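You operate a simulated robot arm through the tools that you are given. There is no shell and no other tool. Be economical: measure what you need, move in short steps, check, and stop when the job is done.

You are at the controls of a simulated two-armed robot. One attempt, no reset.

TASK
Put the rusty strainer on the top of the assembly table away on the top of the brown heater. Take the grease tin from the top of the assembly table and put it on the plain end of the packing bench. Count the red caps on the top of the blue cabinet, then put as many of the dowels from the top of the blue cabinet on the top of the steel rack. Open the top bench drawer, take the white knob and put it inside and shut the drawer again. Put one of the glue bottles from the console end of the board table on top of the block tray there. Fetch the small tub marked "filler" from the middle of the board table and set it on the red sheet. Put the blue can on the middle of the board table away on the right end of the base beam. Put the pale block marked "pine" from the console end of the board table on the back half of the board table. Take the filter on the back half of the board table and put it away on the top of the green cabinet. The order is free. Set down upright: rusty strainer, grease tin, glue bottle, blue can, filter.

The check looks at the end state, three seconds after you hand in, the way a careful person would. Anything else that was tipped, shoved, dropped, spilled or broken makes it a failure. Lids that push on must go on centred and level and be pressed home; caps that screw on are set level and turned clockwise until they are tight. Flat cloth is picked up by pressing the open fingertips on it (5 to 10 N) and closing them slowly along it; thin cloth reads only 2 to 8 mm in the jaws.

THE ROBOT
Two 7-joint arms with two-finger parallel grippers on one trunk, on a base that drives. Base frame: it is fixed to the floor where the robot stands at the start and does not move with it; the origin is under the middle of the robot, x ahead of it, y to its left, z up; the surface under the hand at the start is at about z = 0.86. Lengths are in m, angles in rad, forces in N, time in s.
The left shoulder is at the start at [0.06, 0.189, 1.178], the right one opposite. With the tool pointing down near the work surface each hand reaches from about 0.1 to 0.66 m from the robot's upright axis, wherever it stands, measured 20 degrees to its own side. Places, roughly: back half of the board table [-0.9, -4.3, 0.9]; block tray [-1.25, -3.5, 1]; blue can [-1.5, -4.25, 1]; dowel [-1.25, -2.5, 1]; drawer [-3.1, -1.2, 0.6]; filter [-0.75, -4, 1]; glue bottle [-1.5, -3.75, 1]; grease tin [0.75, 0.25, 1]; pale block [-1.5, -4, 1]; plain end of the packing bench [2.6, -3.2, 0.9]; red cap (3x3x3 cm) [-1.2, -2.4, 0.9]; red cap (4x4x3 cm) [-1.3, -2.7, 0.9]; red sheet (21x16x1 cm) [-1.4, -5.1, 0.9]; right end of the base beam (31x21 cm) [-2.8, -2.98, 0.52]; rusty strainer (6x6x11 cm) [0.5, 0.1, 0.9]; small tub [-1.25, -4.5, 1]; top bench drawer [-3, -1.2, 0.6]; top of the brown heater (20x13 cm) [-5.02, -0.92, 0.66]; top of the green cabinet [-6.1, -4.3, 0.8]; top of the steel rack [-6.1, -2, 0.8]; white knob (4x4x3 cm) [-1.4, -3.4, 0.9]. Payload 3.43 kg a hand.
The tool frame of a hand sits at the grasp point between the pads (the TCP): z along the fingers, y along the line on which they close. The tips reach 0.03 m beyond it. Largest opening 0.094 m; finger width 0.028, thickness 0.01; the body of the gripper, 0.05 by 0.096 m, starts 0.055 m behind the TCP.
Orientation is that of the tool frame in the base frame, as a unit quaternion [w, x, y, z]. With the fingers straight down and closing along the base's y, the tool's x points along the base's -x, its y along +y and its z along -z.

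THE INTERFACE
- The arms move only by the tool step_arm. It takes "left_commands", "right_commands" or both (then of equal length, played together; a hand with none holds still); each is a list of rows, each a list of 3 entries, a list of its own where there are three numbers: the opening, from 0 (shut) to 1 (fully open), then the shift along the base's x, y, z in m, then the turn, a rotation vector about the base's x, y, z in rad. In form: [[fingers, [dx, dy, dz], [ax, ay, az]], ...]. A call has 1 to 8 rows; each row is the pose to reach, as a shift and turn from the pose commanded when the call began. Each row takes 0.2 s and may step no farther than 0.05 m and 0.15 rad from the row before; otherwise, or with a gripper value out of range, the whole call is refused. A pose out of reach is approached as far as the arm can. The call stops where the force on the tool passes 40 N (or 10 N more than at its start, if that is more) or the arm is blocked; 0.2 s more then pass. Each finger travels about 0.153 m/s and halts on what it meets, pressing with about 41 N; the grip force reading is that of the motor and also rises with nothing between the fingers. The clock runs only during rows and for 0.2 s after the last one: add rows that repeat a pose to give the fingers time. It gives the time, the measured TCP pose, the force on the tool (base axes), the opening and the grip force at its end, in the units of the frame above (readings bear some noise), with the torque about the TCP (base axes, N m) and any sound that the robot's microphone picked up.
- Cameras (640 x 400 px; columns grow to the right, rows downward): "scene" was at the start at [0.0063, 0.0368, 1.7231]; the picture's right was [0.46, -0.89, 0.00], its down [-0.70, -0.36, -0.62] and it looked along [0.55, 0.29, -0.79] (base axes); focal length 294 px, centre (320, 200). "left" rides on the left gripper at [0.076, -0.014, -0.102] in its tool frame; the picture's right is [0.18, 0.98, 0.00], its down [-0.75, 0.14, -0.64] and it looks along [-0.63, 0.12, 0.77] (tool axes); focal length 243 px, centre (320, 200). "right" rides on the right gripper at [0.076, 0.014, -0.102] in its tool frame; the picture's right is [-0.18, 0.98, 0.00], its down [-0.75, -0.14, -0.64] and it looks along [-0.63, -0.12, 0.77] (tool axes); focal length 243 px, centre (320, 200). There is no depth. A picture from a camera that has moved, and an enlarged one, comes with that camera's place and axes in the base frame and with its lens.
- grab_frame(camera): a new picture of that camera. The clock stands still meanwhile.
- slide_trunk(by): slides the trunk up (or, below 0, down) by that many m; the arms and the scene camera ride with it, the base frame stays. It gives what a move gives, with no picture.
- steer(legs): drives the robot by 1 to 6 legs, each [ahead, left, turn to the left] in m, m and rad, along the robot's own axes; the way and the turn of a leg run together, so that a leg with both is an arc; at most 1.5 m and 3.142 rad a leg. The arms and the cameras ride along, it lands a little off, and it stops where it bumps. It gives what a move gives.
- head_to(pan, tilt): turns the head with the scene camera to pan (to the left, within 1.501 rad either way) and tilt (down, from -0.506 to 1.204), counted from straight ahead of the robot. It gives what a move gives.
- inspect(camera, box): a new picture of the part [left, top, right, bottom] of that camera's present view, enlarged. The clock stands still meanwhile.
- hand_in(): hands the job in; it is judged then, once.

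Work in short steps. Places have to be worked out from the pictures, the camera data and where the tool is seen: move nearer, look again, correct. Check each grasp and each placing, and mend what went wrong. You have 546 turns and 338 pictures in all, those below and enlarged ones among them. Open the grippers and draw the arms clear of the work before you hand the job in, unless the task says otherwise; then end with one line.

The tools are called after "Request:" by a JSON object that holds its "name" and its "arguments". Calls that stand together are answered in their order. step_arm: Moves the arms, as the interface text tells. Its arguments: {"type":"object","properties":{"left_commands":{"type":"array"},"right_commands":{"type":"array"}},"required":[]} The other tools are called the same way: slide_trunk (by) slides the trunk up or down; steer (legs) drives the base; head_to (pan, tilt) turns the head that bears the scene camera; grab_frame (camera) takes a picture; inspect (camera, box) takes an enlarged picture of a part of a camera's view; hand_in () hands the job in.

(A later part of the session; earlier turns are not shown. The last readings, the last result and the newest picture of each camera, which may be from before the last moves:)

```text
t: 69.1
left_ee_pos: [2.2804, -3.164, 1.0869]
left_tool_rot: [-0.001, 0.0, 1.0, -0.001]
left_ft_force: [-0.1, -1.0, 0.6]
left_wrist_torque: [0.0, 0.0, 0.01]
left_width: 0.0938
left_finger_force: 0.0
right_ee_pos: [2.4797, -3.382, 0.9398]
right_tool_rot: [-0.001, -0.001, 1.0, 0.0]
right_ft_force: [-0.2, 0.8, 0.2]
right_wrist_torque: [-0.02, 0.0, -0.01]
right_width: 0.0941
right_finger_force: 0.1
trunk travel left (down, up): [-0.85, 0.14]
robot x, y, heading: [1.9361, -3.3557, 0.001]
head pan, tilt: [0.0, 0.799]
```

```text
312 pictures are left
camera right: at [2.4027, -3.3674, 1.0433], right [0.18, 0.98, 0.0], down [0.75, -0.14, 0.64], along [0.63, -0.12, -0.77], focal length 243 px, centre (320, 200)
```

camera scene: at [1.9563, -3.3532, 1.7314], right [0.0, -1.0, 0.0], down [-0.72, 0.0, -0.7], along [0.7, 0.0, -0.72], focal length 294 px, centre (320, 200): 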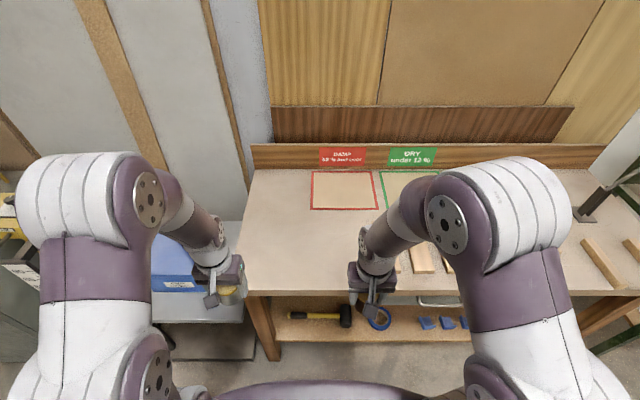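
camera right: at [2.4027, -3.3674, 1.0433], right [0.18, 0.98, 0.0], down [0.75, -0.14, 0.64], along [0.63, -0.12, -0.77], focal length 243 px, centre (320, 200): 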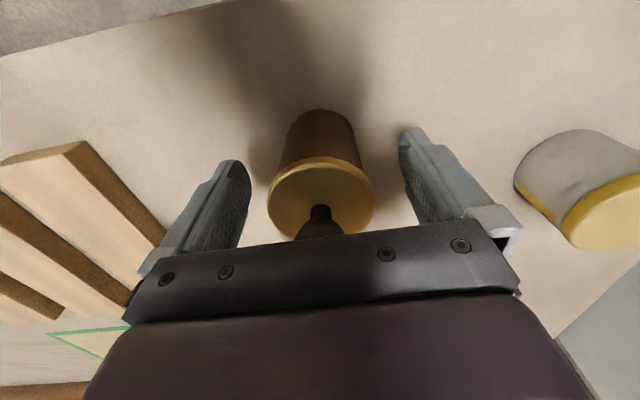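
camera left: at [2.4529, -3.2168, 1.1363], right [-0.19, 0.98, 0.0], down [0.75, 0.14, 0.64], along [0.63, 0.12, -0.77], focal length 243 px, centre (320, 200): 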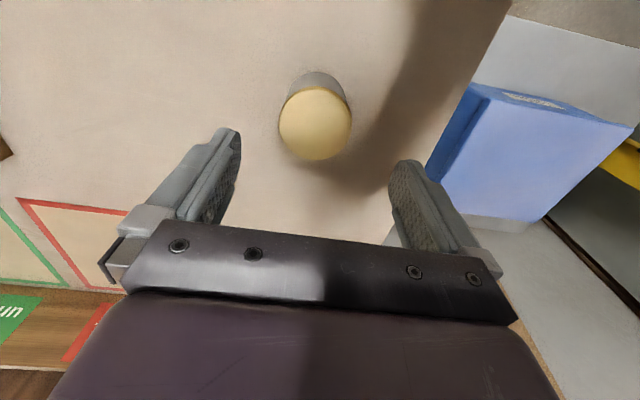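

Triangulating the lid, it measures about 54 mm across and sits within a few mm of the TCP, so the creep was probably just rotation onto flats. I regrip with a 2 mm shift and check the width after closing.

Request:
{"name": "step_arm", "arguments": {"right_commands": [[1, [-0.001, 0, -0.004], [0, 0, 0]], [0, [-0.001, 0, -0.004], [0, 0, 0]], [0, [-0.001, 0, -0.004], [0, 0, 0]], [0, [-0.001, 0, -0.004], [0, 0, 0]], [0, [-0.001, 0, 0.03], [0, 0, 0]], [0, [-0.001, 0, 0.07], [0, 0, 0]]]}}

Request:
{"name": "grab_frame", "arguments": {"camera": "right"}}

```text
t: 70.5
left_ee_pos: [2.2808, -3.1648, 1.0877]
left_tool_rot: [0.001, -0.001, 1.0, 0.0]
left_ft_force: [0.2, -0.5, -0.8]
left_wrist_torque: [-0.04, -0.01, -0.03]
left_width: 0.0939
left_finger_force: 0.0
right_ee_pos: [2.477, -3.3793, 1.0131]
right_tool_rot: [-0.001, 0.0, 1.0, 0.0]
right_ft_force: [0.6, -0.2, -0.6]
right_wrist_torque: [-0.01, 0.03, -0.02]
right_width: 0.0517
right_finger_force: 41.2
trunk travel left (down, up): [-0.85, 0.14]
robot x, y, heading: [1.9354, -3.3558, -0.001]
head pan, tilt: [0.0, 0.799]
```

```text
311 pictures are left
camera right: at [2.4009, -3.3649, 1.1158], right [0.18, 0.98, 0.0], down [0.75, -0.14, 0.64], along [0.63, -0.12, -0.77], focal length 243 px, centre (320, 200)
```

right: 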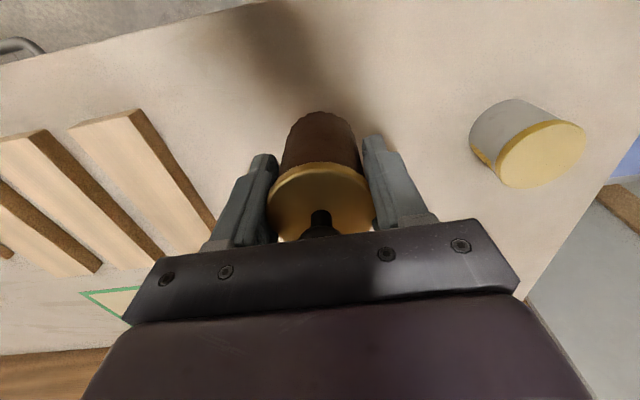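

Regripped. I retract the right hand and drive back out toward the blue cabinet.

Request:
{"name": "step_arm", "arguments": {"right_commands": [[0, [-0.04, 0, 0.025], [0, 0, 0]], [0, [-0.08, -0.01, 0.05], [0, 0, 0]], [0, [-0.12, -0.025, 0.075], [0, 0, 0]], [0, [-0.16, -0.04, 0.09], [0, 0, 0]], [0, [-0.19, -0.07, 0.09], [0, 0, 0]], [0, [-0.2, -0.09, 0.09], [0, 0, 0]]]}}

Request:
{"name": "steer", "arguments": {"legs": [[-0.35, 0, 0], [0, 1.0, 0], [0, 0, 1.571], [0, 0, 1.571], [1.5, 0, 0]]}}

Request:
{"name": "head_to", "arguments": {"pan": 0.0, "tilt": 0.55}}

Request:
{"name": "grab_frame", "arguments": {"camera": "scene"}}

```text
t: 71.9
left_ee_pos: [2.2814, -3.1644, 1.0875]
left_tool_rot: [0.0, -0.001, 1.0, 0.0]
left_ft_force: [-0.4, -0.3, -0.2]
left_wrist_torque: [0.0, 0.01, -0.04]
left_width: 0.0941
left_finger_force: 0.1
right_ee_pos: [2.2764, -3.4727, 1.1]
right_tool_rot: [0.0, -0.001, 1.0, 0.0]
right_ft_force: [-0.1, -0.6, -1.0]
right_wrist_torque: [0.0, 0.01, 0.01]
right_width: 0.0516
right_finger_force: 41.2
trunk travel left (down, up): [-0.85, 0.14]
robot x, y, heading: [1.9359, -3.3546, 0.008]
head pan, tilt: [0.0, 0.799]
```

```text
t: 93.6
left_ee_pos: [-0.3022, -2.4568, 1.0876]
left_tool_rot: [0.001, 0.999, -0.039, 0.0]
left_ft_force: [0.1, 0.6, 0.3]
left_wrist_torque: [0.0, -0.03, 0.0]
left_width: 0.0943
left_finger_force: 0.0
right_ee_pos: [-0.2726, -2.1503, 1.1009]
right_tool_rot: [0.0, 0.999, -0.038, 0.0]
right_ft_force: [0.2, -0.4, -1.8]
right_wrist_torque: [0.01, 0.02, 0.02]
right_width: 0.0517
right_finger_force: 41.2
trunk travel left (down, up): [-0.85, 0.14]
robot x, y, heading: [0.0567, -2.2914, 3.06]
head pan, tilt: [0.0, 0.799]
```

```text
t: 94.4
left_ee_pos: [-0.3029, -2.4576, 1.0887]
left_tool_rot: [0.0, 0.999, -0.039, 0.001]
left_ft_force: [-0.1, -0.4, 0.6]
left_wrist_torque: [0.02, 0.04, 0.0]
left_width: 0.0939
left_finger_force: 0.1
right_ee_pos: [-0.272, -2.1502, 1.0999]
right_tool_rot: [0.0, 0.999, -0.039, 0.0]
right_ft_force: [0.3, 0.6, -2.0]
right_wrist_torque: [-0.01, 0.01, -0.03]
right_width: 0.0514
right_finger_force: 41.0
trunk travel left (down, up): [-0.85, 0.14]
robot x, y, heading: [0.0572, -2.2923, 3.064]
head pan, tilt: [0.0, 0.55]
```

```text
310 pictures are left
camera scene: at [0.0252, -2.2894, 1.7527], right [0.08, 1.0, 0.0], down [0.52, -0.04, -0.85], along [-0.85, 0.07, -0.52], focal length 294 px, centre (320, 200)
```

scene: 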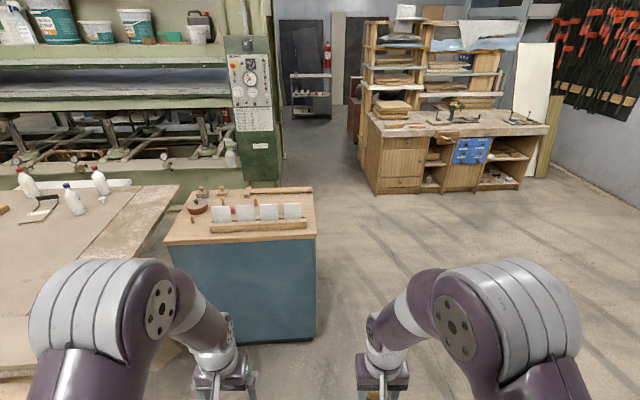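

I zoom in on the blue cabinet top to count red caps and see the dowels.

Request:
{"name": "inspect", "arguments": {"camera": "scene", "box": [160, 170, 330, 260]}}

Request:
{"name": "inspect", "arguments": {"camera": "scene", "box": [350, 90, 560, 200]}}

Request:
{"name": "inspect", "arguments": {"camera": "scene", "box": [0, 120, 280, 280]}}

```text
3.76 times, centred on (245, 215) of scene
camera zoom: at [0.0252, -2.2894, 1.7527], right [0.08, 1.0, 0.0], down [0.52, -0.04, -0.85], along [-0.85, 0.07, -0.52], focal length 1107 px, centre (602, 144)
```

zoom: 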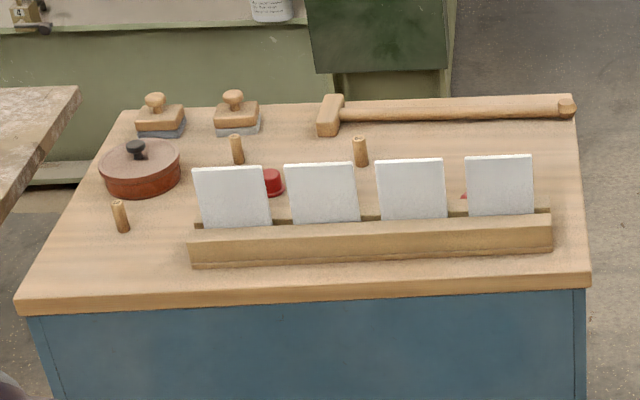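

```text
3.05 times, centred on (455, 145) of scene
camera zoom: at [0.0252, -2.2894, 1.7527], right [0.08, 1.0, 0.0], down [0.52, -0.04, -0.85], along [-0.85, 0.07, -0.52], focal length 896 px, centre (-91, 368)
```

zoom: 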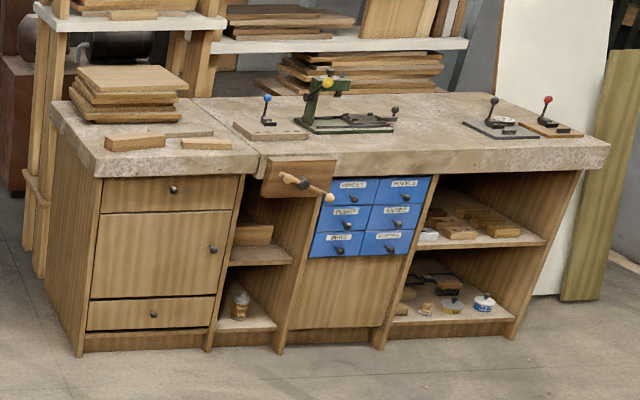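

```text
2.29 times, centred on (140, 200) of scene
camera zoom: at [0.0252, -2.2894, 1.7527], right [0.08, 1.0, 0.0], down [0.52, -0.04, -0.85], along [-0.85, 0.07, -0.52], focal length 672 px, centre (731, 200)
```

zoom: 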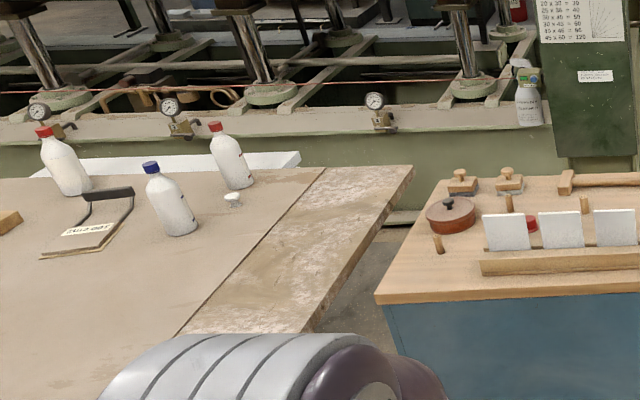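

One cap shows behind card 1 and a sliver of another behind card 4; more may be hidden. I drive closer to the cabinet's east side and look steeply down.

Request:
{"name": "steer", "arguments": {"legs": [[0.65, 0.2, 0.07]]}}

Request:
{"name": "head_to", "arguments": {"pan": 0.1, "tilt": 0.85}}

Request:
{"name": "inspect", "arguments": {"camera": "scene", "box": [140, 20, 540, 270]}}

```text
t: 98.2
left_ee_pos: [-0.9572, -2.6547, 1.0868]
left_tool_rot: [0.0, 1.0, -0.005, 0.0]
left_ft_force: [0.5, 0.0, 0.6]
left_wrist_torque: [0.0, 0.01, 0.0]
left_width: 0.094
left_finger_force: 0.0
right_ee_pos: [-0.9496, -2.3474, 1.1007]
right_tool_rot: [0.0, 1.0, -0.005, 0.0]
right_ft_force: [-1.2, 0.3, -1.0]
right_wrist_torque: [-0.01, 0.01, 0.03]
right_width: 0.0515
right_finger_force: 40.7
trunk travel left (down, up): [-0.85, 0.14]
robot x, y, heading: [-0.6125, -2.4703, 3.131]
head pan, tilt: [0.0, 0.55]
```

```text
t: 99.0
left_ee_pos: [-0.9593, -2.6557, 1.0871]
left_tool_rot: [0.0, 1.0, -0.004, 0.0]
left_ft_force: [-0.4, -0.1, 0.4]
left_wrist_torque: [0.01, 0.01, -0.01]
left_width: 0.094
left_finger_force: 0.0
right_ee_pos: [-0.9502, -2.3477, 1.0988]
right_tool_rot: [0.0, 1.0, -0.004, -0.001]
right_ft_force: [-0.1, -0.3, -1.2]
right_wrist_torque: [-0.01, -0.02, -0.01]
right_width: 0.0514
right_finger_force: 41.4
trunk travel left (down, up): [-0.85, 0.14]
robot x, y, heading: [-0.613, -2.4692, 3.131]
head pan, tilt: [0.099, 0.85]
```

```text
1.60 times, centred on (340, 145) of scene
camera zoom: at [-0.6315, -2.4738, 1.7274], right [-0.09, 1.0, 0.0], down [0.75, 0.07, -0.66], along [-0.66, -0.06, -0.75], focal length 470 px, centre (288, 288)
```

zoom: 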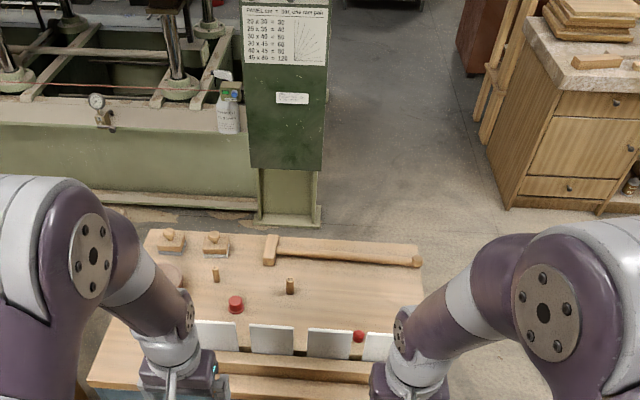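

Two caps visible so far (one large, one small) and three dowels. I go round the cabinet's north side to its west side, from where the rest of the top can be checked and dowels reached.

Request:
{"name": "steer", "arguments": {"legs": [[0, -0.8, 0], [1.4, 0, 0], [0, 0, 1.571], [0, 0, 1.571]]}}

Request:
{"name": "head_to", "arguments": {"pan": -0.7, "tilt": 0.7}}

Request:
{"name": "grab_frame", "arguments": {"camera": "scene"}}

```text
t: 117.3
left_ee_pos: [-1.6206, -1.4658, 1.0865]
left_tool_rot: [0.0, 0.01, 1.0, 0.001]
left_ft_force: [-0.4, -0.9, 0.1]
left_wrist_torque: [0.02, 0.03, 0.02]
left_width: 0.0939
left_finger_force: 0.1
right_ee_pos: [-1.6329, -1.7722, 1.0989]
right_tool_rot: [0.0, 0.009, 1.0, 0.0]
right_ft_force: [1.1, -0.4, -1.1]
right_wrist_torque: [0.03, -0.03, 0.01]
right_width: 0.0512
right_finger_force: 41.0
trunk travel left (down, up): [-0.85, 0.14]
robot x, y, heading: [-1.9654, -1.6452, -0.019]
head pan, tilt: [0.099, 0.85]
```

```text
t: 118.5
left_ee_pos: [-1.6215, -1.4658, 1.0881]
left_tool_rot: [0.0, 0.01, 1.0, 0.001]
left_ft_force: [-0.4, 0.5, 0.0]
left_wrist_torque: [0.02, -0.02, 0.0]
left_width: 0.094
left_finger_force: 0.0
right_ee_pos: [-1.6329, -1.7714, 1.1008]
right_tool_rot: [0.0, 0.01, 1.0, 0.0]
right_ft_force: [-0.2, -0.5, -0.6]
right_wrist_torque: [0.01, -0.03, -0.03]
right_width: 0.0515
right_finger_force: 40.9
trunk travel left (down, up): [-0.85, 0.14]
robot x, y, heading: [-1.9687, -1.6494, -0.02]
head pan, tilt: [-0.7, 0.7]
```

```text
305 pictures are left
camera scene: at [-1.9649, -1.7015, 1.7396], right [-0.66, -0.75, 0.0], down [-0.49, 0.42, -0.76], along [0.58, -0.5, -0.64], focal length 294 px, centre (320, 200)
```

scene: 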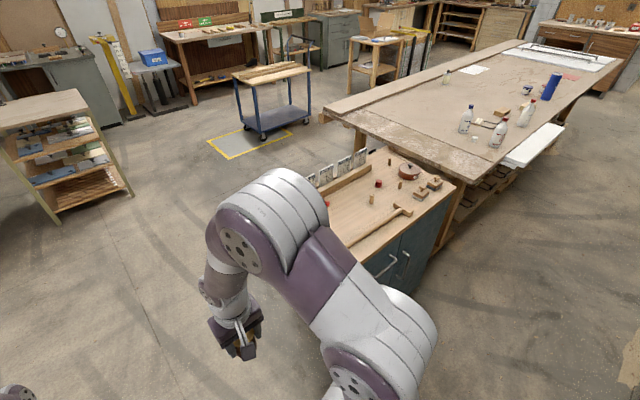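

Useful view of both the cabinet and the board table. I enlarge both.

Request:
{"name": "inspect", "arguments": {"camera": "scene", "box": [300, 140, 460, 240]}}

Request:
{"name": "inspect", "arguments": {"camera": "scene", "box": [400, 30, 640, 170]}}

```text
4.00 times, centred on (380, 190) of scene
camera zoom: at [-1.9649, -1.7015, 1.7396], right [-0.66, -0.75, 0.0], down [-0.49, 0.42, -0.76], along [0.58, -0.5, -0.64], focal length 1176 px, centre (80, 240)
```

zoom: 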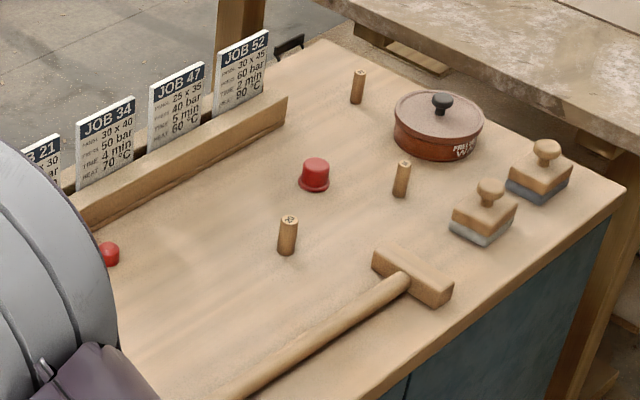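

```text
2.67 times, centred on (520, 100) of scene
camera zoom: at [-1.9649, -1.7015, 1.7396], right [-0.66, -0.75, 0.0], down [-0.49, 0.42, -0.76], along [0.58, -0.5, -0.64], focal length 784 px, centre (-213, 467)
```

zoom: 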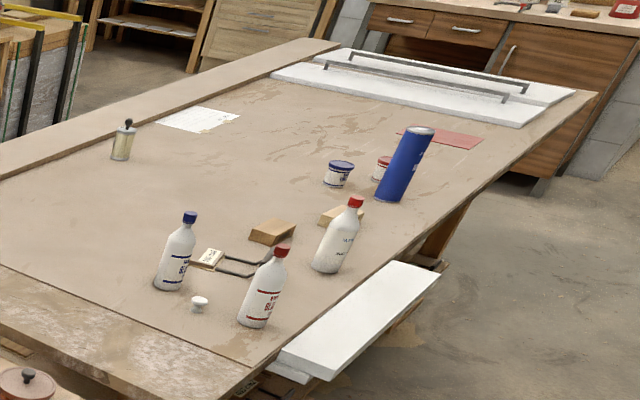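

Two caps seen here too (arm hides the left part). I strafe down the west aisle to stand opposite dowel B.

Request:
{"name": "steer", "arguments": {"legs": [[-0.03, -1.0, 0.02]]}}

Request:
{"name": "head_to", "arguments": {"pan": 0.15, "tilt": 0.9}}

Request:
{"name": "grab_frame", "arguments": {"camera": "scene"}}

```text
t: 123.7
left_ee_pos: [-1.6639, -2.465, 1.0869]
left_tool_rot: [0.0, -0.001, 1.0, 0.0]
left_ft_force: [0.4, 0.3, -0.3]
left_wrist_torque: [0.0, 0.05, -0.01]
left_width: 0.0939
left_finger_force: 0.1
right_ee_pos: [-1.6676, -2.7713, 1.1014]
right_tool_rot: [-0.001, -0.001, 1.0, 0.0]
right_ft_force: [0.8, 0.2, -1.4]
right_wrist_torque: [0.0, -0.01, 0.01]
right_width: 0.0515
right_finger_force: 40.6
trunk travel left (down, up): [-0.85, 0.14]
robot x, y, heading: [-2.0083, -2.6564, 0.005]
head pan, tilt: [-0.7, 0.7]
```

```text
t: 124.8
left_ee_pos: [-1.6627, -2.4645, 1.0864]
left_tool_rot: [0.0, -0.001, 1.0, 0.001]
left_ft_force: [0.0, 0.3, -0.2]
left_wrist_torque: [-0.01, 0.03, -0.01]
left_width: 0.094
left_finger_force: 0.1
right_ee_pos: [-1.6689, -2.7708, 1.1004]
right_tool_rot: [-0.001, -0.002, 1.0, 0.001]
right_ft_force: [0.0, -0.2, -0.8]
right_wrist_torque: [0.03, 0.03, -0.03]
right_width: 0.0512
right_finger_force: 41.0
trunk travel left (down, up): [-0.85, 0.14]
robot x, y, heading: [-2.0066, -2.6553, 0.004]
head pan, tilt: [0.15, 0.901]
```

```text
302 pictures are left
camera scene: at [-1.993, -2.6422, 1.7235], right [0.15, -0.99, 0.0], down [-0.77, -0.12, -0.62], along [0.61, 0.09, -0.78], focal length 294 px, centre (320, 200)
```

scene: 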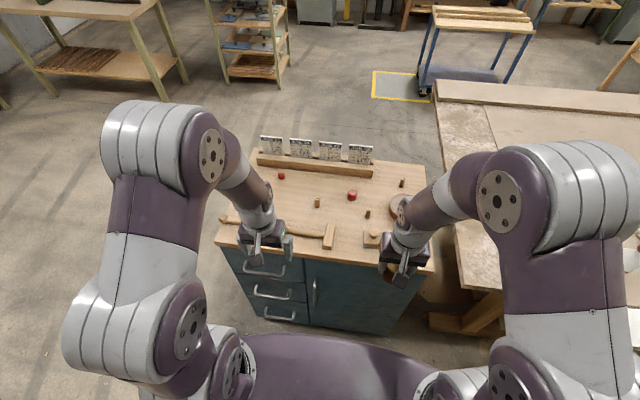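

Request:
{"name": "inspect", "arguments": {"camera": "scene", "box": [215, 120, 435, 270]}}

```text
2.67 times, centred on (325, 195) of scene
camera zoom: at [-1.993, -2.6422, 1.7235], right [0.15, -0.99, 0.0], down [-0.77, -0.12, -0.62], along [0.61, 0.09, -0.78], focal length 784 px, centre (307, 213)
```

zoom: 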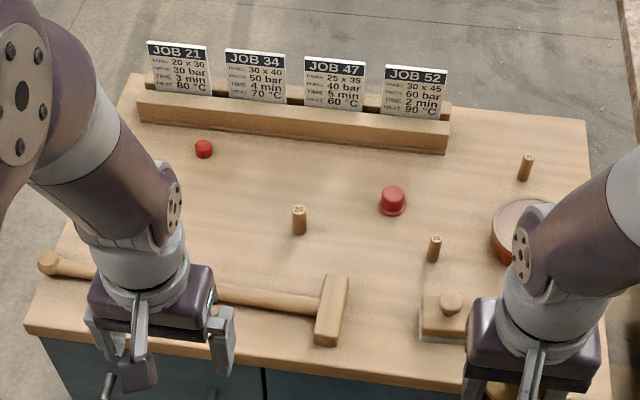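

Both caps confirmed from this side: two in all, so two dowels. Dowel B is at about (-1.37, -2.54). I edge ahead 0.03 m and bring the left hand above it.

Request:
{"name": "steer", "arguments": {"legs": [[0.035, 0, 0]]}}

Request:
{"name": "step_arm", "arguments": {"left_commands": [[0.6, [0.04, -0.01, 0], [0, 0, 0]], [0.6, [0.08, -0.02, 0], [0, 0, 0]], [0.6, [0.12, -0.035, 0], [0, 0, 0]], [0.6, [0.16, -0.05, 0], [0, 0, 0]], [0.6, [0.2, -0.065, 0], [0, 0, 0]], [0.6, [0.23, -0.073, -0.03], [0, 0, 0]], [0.6, [0.24, -0.073, -0.07], [0, 0, 0]], [0.6, [0.245, -0.073, -0.1], [0, 0, 0]]]}}

Request:
{"name": "grab_frame", "arguments": {"camera": "left"}}

```text
t: 125.7
left_ee_pos: [-1.6339, -2.4636, 1.0903]
left_tool_rot: [0.003, -0.003, 1.0, 0.0]
left_ft_force: [-1.3, 0.3, 0.1]
left_wrist_torque: [0.0, -0.06, -0.03]
left_width: 0.094
left_finger_force: 0.0
right_ee_pos: [-1.637, -2.7707, 1.1028]
right_tool_rot: [0.002, -0.002, 1.0, -0.001]
right_ft_force: [-0.4, -0.2, -0.7]
right_wrist_torque: [-0.01, -0.03, 0.0]
right_width: 0.0512
right_finger_force: 41.1
trunk travel left (down, up): [-0.85, 0.14]
robot x, y, heading: [-1.9742, -2.6521, 0.006]
head pan, tilt: [0.15, 0.901]
```

```text
t: 127.5
left_ee_pos: [-1.3825, -2.5372, 0.9877]
left_tool_rot: [0.0, -0.002, 1.0, -0.001]
left_ft_force: [0.1, -0.4, 0.1]
left_wrist_torque: [-0.02, 0.01, 0.0]
left_width: 0.0563
left_finger_force: 0.1
right_ee_pos: [-1.633, -2.7711, 1.1002]
right_tool_rot: [0.0, -0.002, 1.0, 0.0]
right_ft_force: [0.4, 0.1, -1.0]
right_wrist_torque: [-0.04, -0.01, 0.01]
right_width: 0.0515
right_finger_force: 40.7
trunk travel left (down, up): [-0.85, 0.14]
robot x, y, heading: [-1.9704, -2.6573, -0.0]
head pan, tilt: [0.15, 0.901]
```

```text
300 pictures are left
camera left: at [-1.4579, -2.5512, 1.0915], right [-0.19, 0.98, 0.0], down [0.75, 0.14, 0.64], along [0.63, 0.12, -0.77], focal length 243 px, centre (320, 200)
```

left: 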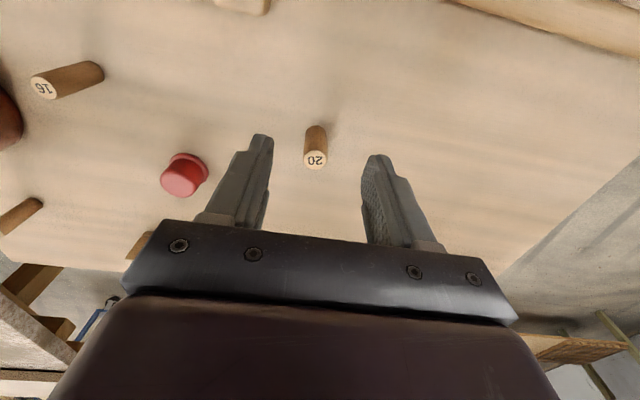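

The dowel "20" is at (-1.364, -2.537). I advance 18 mm, descend and close.

Request:
{"name": "step_arm", "arguments": {"left_commands": [[0.6, [0.01, 0, -0.03], [0, 0, 0]], [0.6, [0.018, 0, -0.065], [0, 0, 0]], [0.6, [0.018, 0, -0.07], [0, 0, 0]], [0, [0.018, 0, -0.07], [0, 0, 0]], [0, [0.018, 0, -0.07], [0, 0, 0]], [0, [0.018, 0, -0.07], [0, 0, 0]], [0, [0.012, 0, -0.03], [0, 0, 0]], [0, [0.006, 0, 0.01], [0, 0, 0]]]}}

Request:
{"name": "grab_frame", "arguments": {"camera": "left"}}

```text
t: 129.3
left_ee_pos: [-1.3784, -2.5414, 0.9995]
left_tool_rot: [0.0, -0.002, 1.0, 0.001]
left_ft_force: [0.2, -0.6, 1.2]
left_wrist_torque: [0.03, 0.02, 0.01]
left_width: 0.0178
left_finger_force: 41.4
right_ee_pos: [-1.6346, -2.7715, 1.1012]
right_tool_rot: [0.0, -0.002, 1.0, 0.0]
right_ft_force: [-0.1, 0.3, -0.8]
right_wrist_torque: [-0.01, -0.01, -0.02]
right_width: 0.0514
right_finger_force: 40.6
trunk travel left (down, up): [-0.85, 0.14]
robot x, y, heading: [-1.9727, -2.6529, 0.008]
head pan, tilt: [0.15, 0.901]
```

```text
299 pictures are left
camera left: at [-1.4541, -2.5559, 1.1014], right [-0.19, 0.98, 0.0], down [0.75, 0.14, 0.64], along [0.63, 0.12, -0.77], focal length 243 px, centre (320, 200)
```

left: 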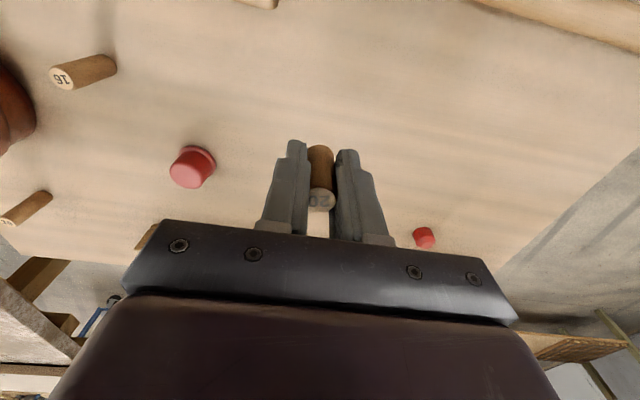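

Dowel held. I retract the left hand, strafe north out of the aisle and turn west, then look along the way.

Request:
{"name": "step_arm", "arguments": {"left_commands": [[0, [-0.035, 0.01, 0.03], [0, 0, 0]], [0, [-0.075, 0.02, 0.055], [0, 0, 0]], [0, [-0.115, 0.03, 0.08], [0, 0, 0]], [0, [-0.155, 0.045, 0.09], [0, 0, 0]], [0, [-0.2, 0.06, 0.09], [0, 0, 0]], [0, [-0.24, 0.075, 0.09], [0, 0, 0]]]}}

Request:
{"name": "steer", "arguments": {"legs": [[-0.04, 0.85, 0], [0, 0, 1.571], [0, 0, 1.571]]}}

Request:
{"name": "head_to", "arguments": {"pan": 0.0, "tilt": 0.4}}

Request:
{"name": "grab_frame", "arguments": {"camera": "scene"}}

```text
t: 130.7
left_ee_pos: [-1.6187, -2.4624, 1.088]
left_tool_rot: [0.001, -0.001, 1.0, 0.0]
left_ft_force: [0.4, 0.4, 0.1]
left_wrist_torque: [0.0, 0.01, 0.0]
left_width: 0.018
left_finger_force: 41.0
right_ee_pos: [-1.6333, -2.7716, 1.1002]
right_tool_rot: [-0.001, -0.002, 1.0, 0.0]
right_ft_force: [0.5, -0.7, -1.0]
right_wrist_torque: [-0.01, -0.05, -0.02]
right_width: 0.0515
right_finger_force: 41.3
trunk travel left (down, up): [-0.85, 0.14]
robot x, y, heading: [-1.97, -2.6552, 0.003]
head pan, tilt: [0.15, 0.901]
```

```text
t: 142.9
left_ee_pos: [-2.3638, -2.0277, 1.0879]
left_tool_rot: [0.0, 0.999, 0.036, 0.0]
left_ft_force: [-0.5, 0.9, -0.5]
left_wrist_torque: [0.0, -0.02, 0.01]
left_width: 0.018
left_finger_force: 40.9
right_ee_pos: [-2.369, -1.7197, 1.0996]
right_tool_rot: [0.0, 0.999, 0.035, 0.001]
right_ft_force: [-0.5, -0.1, -1.4]
right_wrist_torque: [0.0, 0.02, 0.01]
right_width: 0.0514
right_finger_force: 40.9
trunk travel left (down, up): [-0.85, 0.14]
robot x, y, heading: [-2.025, -1.8119, -3.071]
head pan, tilt: [0.15, 0.901]
```

```text
t: 143.9
left_ee_pos: [-2.3629, -2.0282, 1.0874]
left_tool_rot: [0.0, 0.999, 0.035, 0.0]
left_ft_force: [0.6, -0.8, 0.4]
left_wrist_torque: [0.0, 0.03, 0.01]
left_width: 0.018
left_finger_force: 40.5
right_ee_pos: [-2.3696, -1.7191, 1.0998]
right_tool_rot: [-0.001, 0.999, 0.036, 0.001]
right_ft_force: [0.5, 0.6, -1.3]
right_wrist_torque: [0.0, 0.04, -0.02]
right_width: 0.0512
right_finger_force: 41.1
trunk travel left (down, up): [-0.85, 0.14]
robot x, y, heading: [-2.0249, -1.8128, -3.071]
head pan, tilt: [0.0, 0.4]
```

```text
298 pictures are left
camera scene: at [-2.0574, -1.8131, 1.7664], right [-0.07, 1.0, 0.0], down [0.39, 0.03, -0.92], along [-0.92, -0.07, -0.39], focal length 294 px, centre (320, 200)
```

scene: 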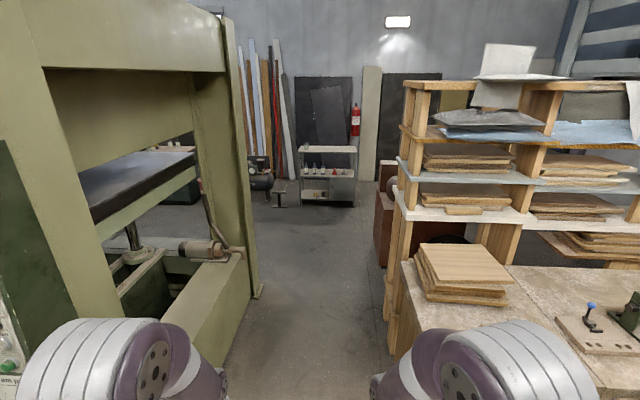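

The aisle is clear, with the steel rack at the far end and the brown heater behind the shelving on the right. I drive west along y≈-1.95.

Request:
{"name": "steer", "arguments": {"legs": [[0, 0.13, -0.07], [1.3, 0, 0]]}}

Request:
{"name": "head_to", "arguments": {"pan": -0.5, "tilt": 0.5}}

Request:
{"name": "grab_frame", "arguments": {"camera": "scene"}}

```text
t: 151.2
left_ee_pos: [-3.6733, -2.0957, 1.0883]
left_tool_rot: [0.001, 1.0, -0.018, 0.0]
left_ft_force: [1.0, 0.0, -0.7]
left_wrist_torque: [0.01, 0.04, -0.04]
left_width: 0.018
left_finger_force: 41.5
right_ee_pos: [-3.6466, -1.789, 1.1003]
right_tool_rot: [0.0, 1.0, -0.018, 0.001]
right_ft_force: [0.5, 0.2, -1.8]
right_wrist_torque: [-0.01, -0.03, 0.01]
right_width: 0.051
right_finger_force: 41.0
trunk travel left (down, up): [-0.85, 0.14]
robot x, y, heading: [-3.3119, -1.9174, 3.107]
head pan, tilt: [0.0, 0.4]
```

```text
t: 152.2
left_ee_pos: [-3.6745, -2.0962, 1.0877]
left_tool_rot: [0.0, 1.0, -0.018, 0.0]
left_ft_force: [0.2, -0.4, -1.7]
left_wrist_torque: [0.01, 0.03, -0.01]
left_width: 0.0181
left_finger_force: 40.6
right_ee_pos: [-3.6478, -1.7885, 1.099]
right_tool_rot: [-0.001, 1.0, -0.017, 0.001]
right_ft_force: [0.6, 0.9, -1.1]
right_wrist_torque: [0.03, -0.01, -0.02]
right_width: 0.0512
right_finger_force: 40.9
trunk travel left (down, up): [-0.85, 0.14]
robot x, y, heading: [-3.3124, -1.9209, 3.101]
head pan, tilt: [-0.499, 0.499]
```

```text
297 pictures are left
camera scene: at [-3.3327, -1.8716, 1.7574], right [0.51, 0.86, 0.0], down [0.41, -0.24, -0.88], along [-0.76, 0.45, -0.48], focal length 294 px, centre (320, 200)
```

scene: 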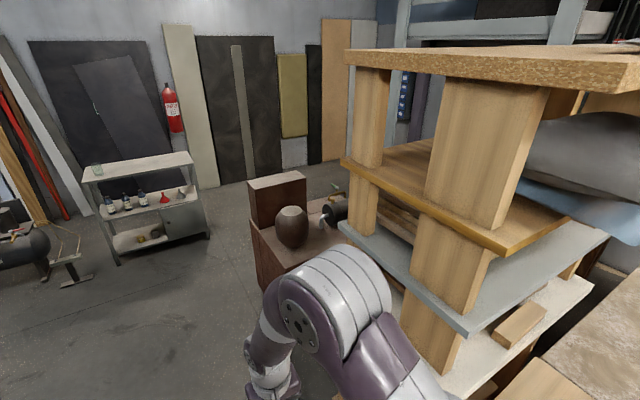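

I enlarge the brown unit to identify the heater's free top.

Request:
{"name": "inspect", "arguments": {"camera": "scene", "box": [235, 160, 365, 290]}}

Request:
{"name": "inspect", "arguments": {"camera": "scene", "box": [70, 140, 220, 270]}}

```text
3.08 times, centred on (300, 225) of scene
camera zoom: at [-3.3327, -1.8716, 1.7574], right [0.51, 0.86, 0.0], down [0.41, -0.24, -0.88], along [-0.76, 0.45, -0.48], focal length 905 px, centre (382, 123)
```

zoom: 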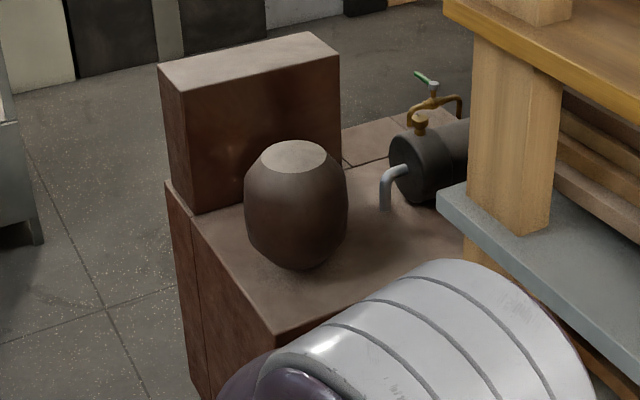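

```text
3.08 times, centred on (145, 205) of scene
camera zoom: at [-3.3327, -1.8716, 1.7574], right [0.51, 0.86, 0.0], down [0.41, -0.24, -0.88], along [-0.76, 0.45, -0.48], focal length 905 px, centre (858, 185)
```

zoom: 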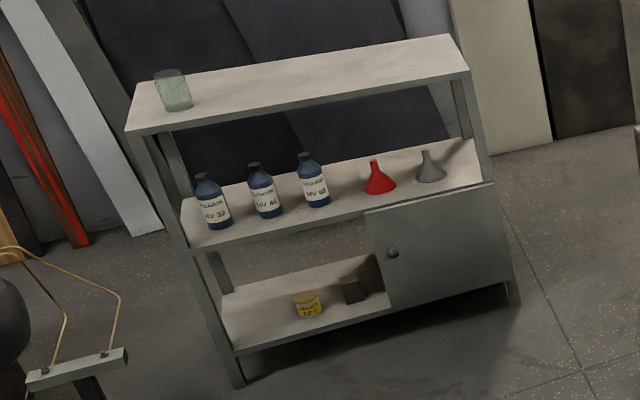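

The heater's exact top isn't clear from here. I drive on west past it and look back from the far side.

Request:
{"name": "steer", "arguments": {"legs": [[1.3, 0.0, 0.04], [0.7, 0, -0.8]]}}

Request:
{"name": "head_to", "arguments": {"pan": -0.9, "tilt": 0.6}}

Request:
{"name": "grab_frame", "arguments": {"camera": "scene"}}

```text
t: 161.5
left_ee_pos: [-5.5344, -1.5296, 1.0876]
left_tool_rot: [0.002, 0.927, -0.375, 0.002]
left_ft_force: [0.0, 0.7, -0.7]
left_wrist_torque: [-0.04, 0.01, 0.0]
left_width: 0.0178
left_finger_force: 40.7
right_ee_pos: [-5.3094, -1.3198, 1.0982]
right_tool_rot: [0.001, 0.928, -0.374, 0.001]
right_ft_force: [-0.8, 0.1, -2.0]
right_wrist_torque: [-0.08, 0.01, 0.0]
right_width: 0.0512
right_finger_force: 40.9
trunk travel left (down, up): [-0.85, 0.14]
robot x, y, heading: [-5.1482, -1.6435, 2.379]
head pan, tilt: [-0.499, 0.499]
stopped in leg 2: the robot was blocked; the commanded pose is now the measured one
```

```text
t: 162.3
left_ee_pos: [-5.534, -1.5352, 1.0884]
left_tool_rot: [0.001, 0.928, -0.374, 0.0]
left_ft_force: [-0.1, 0.3, 0.3]
left_wrist_torque: [0.1, 0.01, -0.02]
left_width: 0.018
left_finger_force: 41.1
right_ee_pos: [-5.3102, -1.3247, 1.1004]
right_tool_rot: [-0.001, 0.927, -0.374, -0.001]
right_ft_force: [0.4, -0.1, -1.1]
right_wrist_torque: [0.0, -0.03, -0.03]
right_width: 0.0512
right_finger_force: 41.4
trunk travel left (down, up): [-0.85, 0.14]
robot x, y, heading: [-5.1456, -1.6388, 2.371]
head pan, tilt: [-0.901, 0.6]
```

```text
294 pictures are left
camera scene: at [-5.0961, -1.5962, 1.7484], right [1.0, -0.1, 0.0], down [-0.05, -0.56, -0.83], along [0.08, 0.82, -0.56], focal length 294 px, centre (320, 200)
```

scene: 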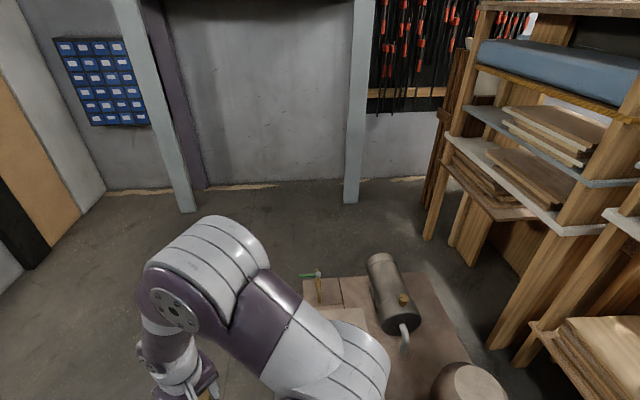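

The arc brushed the heater base and stopped. I back off south, then continue west and look again.

Request:
{"name": "steer", "arguments": {"legs": [[-0.14, 0.14, 0], [0.35, 0.5, 0]]}}

Request:
{"name": "head_to", "arguments": {"pan": -1.3, "tilt": 0.6}}

Request:
{"name": "grab_frame", "arguments": {"camera": "scene"}}

```text
t: 166.4
left_ee_pos: [-6.025, -1.8286, 1.0855]
left_tool_rot: [-0.001, 0.925, -0.379, 0.004]
left_ft_force: [0.0, -0.4, -0.7]
left_wrist_torque: [0.02, -0.09, 0.02]
left_width: 0.018
left_finger_force: 41.1
right_ee_pos: [-5.7992, -1.6216, 1.0996]
right_tool_rot: [-0.002, 0.925, -0.379, 0.004]
right_ft_force: [-1.4, -0.1, -0.9]
right_wrist_torque: [0.05, -0.09, -0.02]
right_width: 0.0512
right_finger_force: 41.1
trunk travel left (down, up): [-0.85, 0.14]
robot x, y, heading: [-5.6354, -1.9383, 2.359]
head pan, tilt: [-0.901, 0.6]
stopped in leg 2: the robot was blocked; the commanded pose is now the measured one
```

```text
t: 167.3
left_ee_pos: [-6.0182, -1.8274, 1.0882]
left_tool_rot: [0.001, 0.925, -0.38, -0.001]
left_ft_force: [-0.1, 0.1, 0.3]
left_wrist_torque: [-0.01, 0.01, -0.03]
left_width: 0.0178
left_finger_force: 40.8
right_ee_pos: [-5.7914, -1.6196, 1.1008]
right_tool_rot: [0.001, 0.926, -0.379, -0.001]
right_ft_force: [0.0, -0.3, -0.5]
right_wrist_torque: [-0.01, 0.01, 0.01]
right_width: 0.0513
right_finger_force: 41.1
trunk travel left (down, up): [-0.85, 0.14]
robot x, y, heading: [-5.6367, -1.9394, 2.362]
head pan, tilt: [-1.3, 0.6]
```

```text
293 pictures are left
camera scene: at [-5.5456, -1.9027, 1.7481], right [0.87, -0.49, 0.0], down [-0.28, -0.49, -0.82], along [0.4, 0.72, -0.57], focal length 294 px, centre (320, 200)
```

scene: 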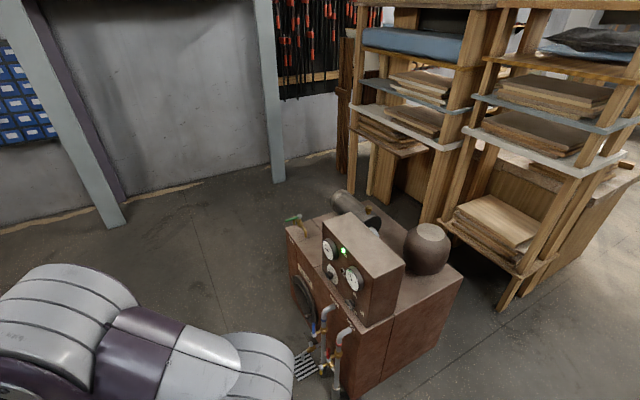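

I touched the steel rack's front this time; I must keep more clearance. I check the rack and its glass for any disturbance, and zoom on the heater.

Request:
{"name": "inspect", "arguments": {"camera": "scene", "box": [270, 170, 480, 390]}}

Request:
{"name": "head_to", "arguments": {"pan": 0.9, "tilt": 0.8}}

Request:
{"name": "grab_frame", "arguments": {"camera": "scene"}}

```text
1.82 times, centred on (375, 280) of scene
camera zoom: at [-5.5456, -1.9027, 1.7481], right [0.87, -0.49, 0.0], down [-0.28, -0.49, -0.82], along [0.4, 0.72, -0.57], focal length 535 px, centre (220, 54)
```

zoom: 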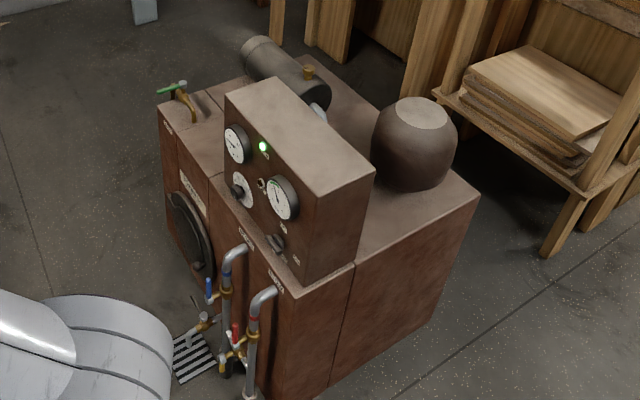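

```text
t: 169.3
left_ee_pos: [-6.0199, -1.8291, 1.088]
left_tool_rot: [0.0, 0.925, -0.38, 0.0]
left_ft_force: [-0.9, 0.0, -0.4]
left_wrist_torque: [0.01, 0.01, 0.02]
left_width: 0.0181
left_finger_force: 41.0
right_ee_pos: [-5.7929, -1.6209, 1.1002]
right_tool_rot: [0.001, 0.925, -0.379, 0.0]
right_ft_force: [0.5, -0.7, -0.7]
right_wrist_torque: [0.02, 0.02, 0.03]
right_width: 0.0512
right_finger_force: 41.7
trunk travel left (down, up): [-0.85, 0.14]
robot x, y, heading: [-5.6335, -1.9407, 2.364]
head pan, tilt: [0.901, 0.799]
```

```text
291 pictures are left
camera scene: at [-5.6716, -1.9902, 1.7314], right [-0.12, 0.99, 0.0], down [0.71, 0.09, -0.7], along [-0.69, -0.08, -0.72], focal length 294 px, centre (320, 200)
```

scene: 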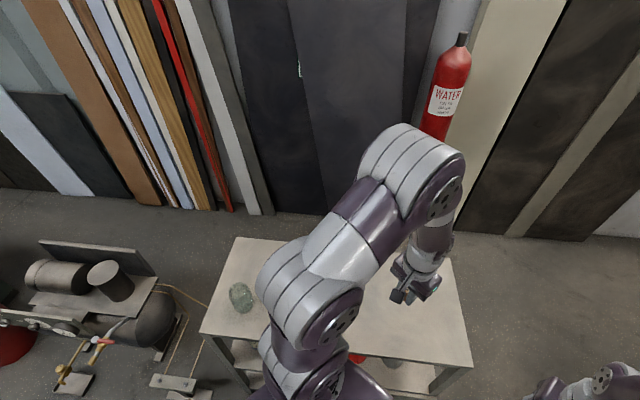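

Glass on the rack is undisturbed. The heater top target is the strip just north of its control box. Since the left hand already hovers over the rack, I place the dowel now: ease off the rack, then move out and down.

Request:
{"name": "steer", "arguments": {"legs": [[-0.03, -0.03, 0]]}}

Request:
{"name": "step_arm", "arguments": {"left_commands": [[0, [-0.04, -0.01, -0.02], [0, 0, 0]], [0, [-0.08, -0.02, -0.04], [0, 0, 0]], [0, [-0.11, -0.03, -0.07], [0, 0, 0]], [0, [-0.11, -0.03, -0.11], [0, 0, 0]], [0, [-0.11, -0.03, -0.15], [0, 0, 0]], [0, [-0.11, -0.03, -0.18], [0, 0, 0]]]}}

Request:
{"name": "grab_frame", "arguments": {"camera": "left"}}

```text
t: 170.2
left_ee_pos: [-5.9827, -1.8286, 1.0858]
left_tool_rot: [-0.001, 0.925, -0.379, 0.002]
left_ft_force: [0.0, -0.7, -0.5]
left_wrist_torque: [0.0, -0.02, -0.03]
left_width: 0.018
left_finger_force: 41.3
right_ee_pos: [-5.7559, -1.6197, 1.0991]
right_tool_rot: [-0.002, 0.925, -0.379, 0.002]
right_ft_force: [-0.6, -0.1, -1.4]
right_wrist_torque: [-0.02, -0.04, -0.02]
right_width: 0.0512
right_finger_force: 40.9
trunk travel left (down, up): [-0.85, 0.14]
robot x, y, heading: [-5.592, -1.9372, 2.366]
head pan, tilt: [0.901, 0.799]
```

```text
t: 171.6
left_ee_pos: [-6.0872, -1.8592, 0.9045]
left_tool_rot: [0.0, 0.925, -0.38, 0.0]
left_ft_force: [0.1, 0.2, 0.5]
left_wrist_torque: [-0.02, 0.01, 0.0]
left_width: 0.018
left_finger_force: 41.0
right_ee_pos: [-5.751, -1.62, 1.1]
right_tool_rot: [0.001, 0.925, -0.379, -0.001]
right_ft_force: [0.3, 0.2, -2.2]
right_wrist_torque: [-0.01, 0.01, -0.03]
right_width: 0.0513
right_finger_force: 40.6
trunk travel left (down, up): [-0.85, 0.14]
robot x, y, heading: [-5.5911, -1.9409, 2.365]
head pan, tilt: [0.901, 0.799]
```

```text
290 pictures are left
camera left: at [-6.0227, -1.9013, 1.0077], right [-0.56, -0.83, 0.0], down [-0.64, 0.43, 0.64], along [-0.53, 0.36, -0.77], focal length 243 px, centre (320, 200)
```

left: 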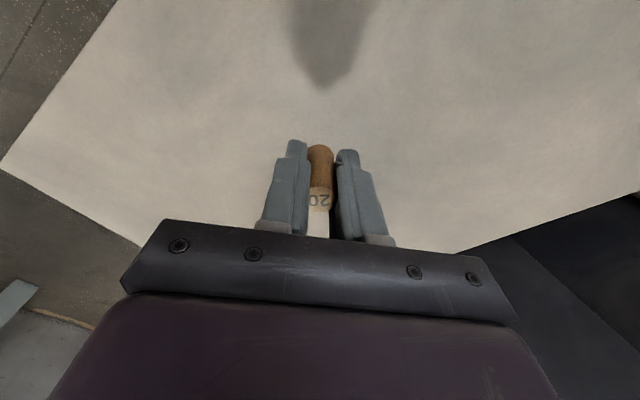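

I lower the dowel gently until contact.

Request:
{"name": "step_arm", "arguments": {"left_commands": [[0, [0, 0, -0.012], [0, 0, 0]], [0, [0, 0, -0.024], [0, 0, 0]], [0, [0, 0, -0.03], [0, 0, 0]]]}}

```text
t: 172.4
left_ee_pos: [-6.0862, -1.8594, 0.8754]
left_tool_rot: [0.0, 0.925, -0.379, 0.0]
left_ft_force: [0.0, -0.2, -0.3]
left_wrist_torque: [0.01, 0.02, 0.03]
left_width: 0.018
left_finger_force: 40.6
right_ee_pos: [-5.7499, -1.619, 1.1004]
right_tool_rot: [0.0, 0.925, -0.379, 0.0]
right_ft_force: [0.7, 0.1, -1.9]
right_wrist_torque: [0.03, -0.01, 0.02]
right_width: 0.0511
right_finger_force: 40.9
trunk travel left (down, up): [-0.85, 0.14]
robot x, y, heading: [-5.5916, -1.939, 2.367]
head pan, tilt: [0.901, 0.799]
```

Request:
{"name": "step_arm", "arguments": {"left_commands": [[0, [0, 0, -0.008], [0, 0, 0]], [0, [0, 0, -0.014], [0, 0, 0]]]}}

Request:
{"name": "grab_frame", "arguments": {"camera": "left"}}

```text
t: 173.0
left_ee_pos: [-6.0871, -1.8577, 0.8632]
left_tool_rot: [0.0, 0.925, -0.379, 0.0]
left_ft_force: [0.2, -0.3, -0.3]
left_wrist_torque: [0.01, 0.0, -0.01]
left_width: 0.0179
left_finger_force: 40.9
right_ee_pos: [-5.7509, -1.6195, 1.1003]
right_tool_rot: [0.0, 0.926, -0.378, -0.001]
right_ft_force: [0.7, -0.3, -1.1]
right_wrist_torque: [0.0, 0.01, -0.01]
right_width: 0.051
right_finger_force: 41.4
trunk travel left (down, up): [-0.85, 0.14]
robot x, y, heading: [-5.5915, -1.9362, 2.365]
head pan, tilt: [0.901, 0.799]
```

```text
289 pictures are left
camera left: at [-6.0229, -1.9013, 0.9671], right [-0.56, -0.83, 0.0], down [-0.64, 0.43, 0.64], along [-0.53, 0.36, -0.77], focal length 243 px, centre (320, 200)
```

left: 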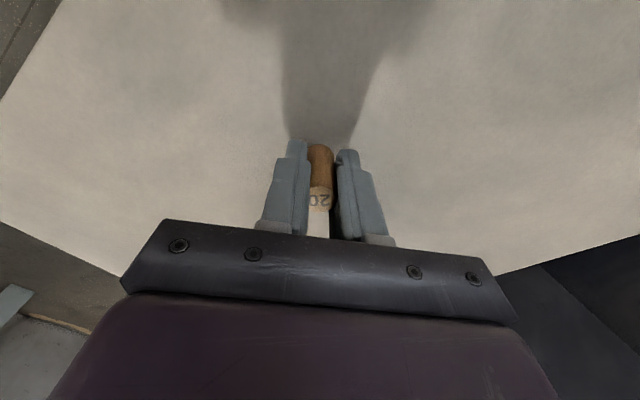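

The shadow is nearly joined to the fingertips, so the surface is close. I continue down in 4 mm steps.

Request:
{"name": "step_arm", "arguments": {"left_commands": [[0, [0, 0, -0.004], [0, 0, 0]], [0, [0, 0, -0.008], [0, 0, 0]], [0, [0, 0, -0.012], [0, 0, 0]]]}}

```text
t: 173.9
left_ee_pos: [-6.088, -1.858, 0.8564]
left_tool_rot: [0.0, 0.925, -0.379, -0.004]
left_ft_force: [10.8, -4.2, 31.7]
left_wrist_torque: [-0.16, -0.38, -0.03]
left_width: 0.0179
left_finger_force: 40.8
right_ee_pos: [-5.7468, -1.6203, 1.1011]
right_tool_rot: [0.0, 0.926, -0.379, -0.001]
right_ft_force: [0.2, 0.0, -1.1]
right_wrist_torque: [0.0, -0.02, -0.02]
right_width: 0.051
right_finger_force: 40.4
trunk travel left (down, up): [-0.85, 0.14]
robot x, y, heading: [-5.5882, -1.9393, 2.363]
head pan, tilt: [0.901, 0.799]
stopped in row 3 (left hand): the force on the tool passed its limit at 40 N (the readings are from after the stop); the commanded pose is now the measured one
```

Contact. I ease up 2 mm, open slowly and rise.

Request:
{"name": "step_arm", "arguments": {"left_commands": [[0, [0, 0, 0.003], [0, 0, 0]], [0.25, [0, 0, 0.003], [0, 0, 0]], [0.5, [0, 0, 0.003], [0, 0, 0]], [0.5, [0, 0, 0.003], [0, 0, 0]], [0.5, [0, 0, 0.04], [0, 0, 0]], [0.5, [0, 0, 0.08], [0, 0, 0]], [0.5, [0, 0, 0.12], [0, 0, 0]]]}}

Request:
{"name": "grab_frame", "arguments": {"camera": "left"}}

```text
t: 175.5
left_ee_pos: [-6.0861, -1.8568, 0.9728]
left_tool_rot: [-0.001, 0.925, -0.38, -0.003]
left_ft_force: [0.4, 0.0, 0.4]
left_wrist_torque: [0.04, 0.0, -0.01]
left_width: 0.0469
left_finger_force: 0.0
right_ee_pos: [-5.7496, -1.6203, 1.0995]
right_tool_rot: [0.0, 0.925, -0.38, 0.0]
right_ft_force: [1.2, 0.5, -0.1]
right_wrist_torque: [0.01, 0.03, -0.01]
right_width: 0.0513
right_finger_force: 41.0
trunk travel left (down, up): [-0.85, 0.14]
robot x, y, heading: [-5.5934, -1.9434, 2.358]
head pan, tilt: [0.901, 0.799]
```

```text
288 pictures are left
camera left: at [-6.0212, -1.9005, 1.0765], right [-0.56, -0.83, 0.0], down [-0.63, 0.43, 0.65], along [-0.54, 0.36, -0.76], focal length 243 px, centre (320, 200)
```

left: 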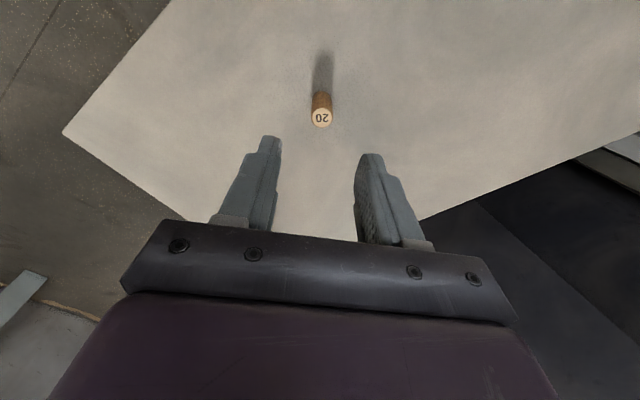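

The dowel stands on the rack. I retract the left hand, turn to face east and move north beside the heater.

Request:
{"name": "step_arm", "arguments": {"left_commands": [[0.5, [0.02, 0.01, 0.04], [0, 0, 0]], [0.5, [0.05, 0.02, 0.08], [0, 0, 0]], [0.5, [0.09, 0.03, 0.11], [0, 0, 0]], [0.5, [0.11, 0.03, 0.12], [0, 0, 0]]]}}

Request:
{"name": "steer", "arguments": {"legs": [[0, 0, -1.2], [0, 0, -1.158]]}}

Request:
{"name": "head_to", "arguments": {"pan": 0.4, "tilt": 0.7}}

Request:
{"name": "grab_frame", "arguments": {"camera": "scene"}}

```text
refused: row 2 steps farther than a row can; nothing moved
```

```text
t: 181.8
left_ee_pos: [-5.188, -1.6408, 0.972]
left_tool_rot: [0.002, -0.014, 1.0, 0.001]
left_ft_force: [0.8, 0.1, 0.8]
left_wrist_torque: [0.01, 0.0, -0.03]
left_width: 0.0472
left_finger_force: 0.0
right_ee_pos: [-5.2507, -2.0469, 1.0996]
right_tool_rot: [0.0, -0.015, 1.0, 0.0]
right_ft_force: [0.3, 0.2, -0.2]
right_wrist_torque: [-0.04, -0.01, -0.03]
right_width: 0.0512
right_finger_force: 41.4
trunk travel left (down, up): [-0.85, 0.14]
robot x, y, heading: [-5.5902, -1.9405, 0.023]
head pan, tilt: [0.901, 0.799]
```

```text
t: 182.7
left_ee_pos: [-5.1882, -1.6404, 0.9735]
left_tool_rot: [0.002, -0.015, 1.0, 0.0]
left_ft_force: [0.8, 0.6, 0.7]
left_wrist_torque: [0.02, 0.02, 0.0]
left_width: 0.0469
left_finger_force: 0.0
right_ee_pos: [-5.2496, -2.0474, 1.1001]
right_tool_rot: [0.0, -0.015, 1.0, -0.001]
right_ft_force: [0.3, -0.6, -1.1]
right_wrist_torque: [-0.01, 0.0, 0.0]
right_width: 0.0514
right_finger_force: 41.0
trunk travel left (down, up): [-0.85, 0.14]
robot x, y, heading: [-5.5907, -1.9408, 0.024]
head pan, tilt: [0.4, 0.7]
```

```text
287 pictures are left
camera scene: at [-5.5743, -1.9048, 1.7396], right [0.42, -0.91, 0.0], down [-0.59, -0.27, -0.76], along [0.7, 0.32, -0.64], focal length 294 px, centre (320, 200)
```

scene: 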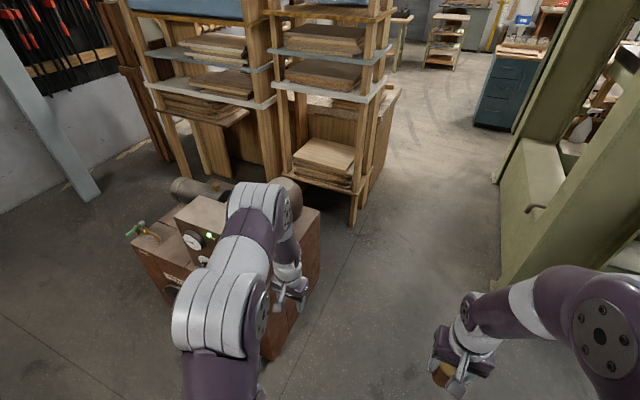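

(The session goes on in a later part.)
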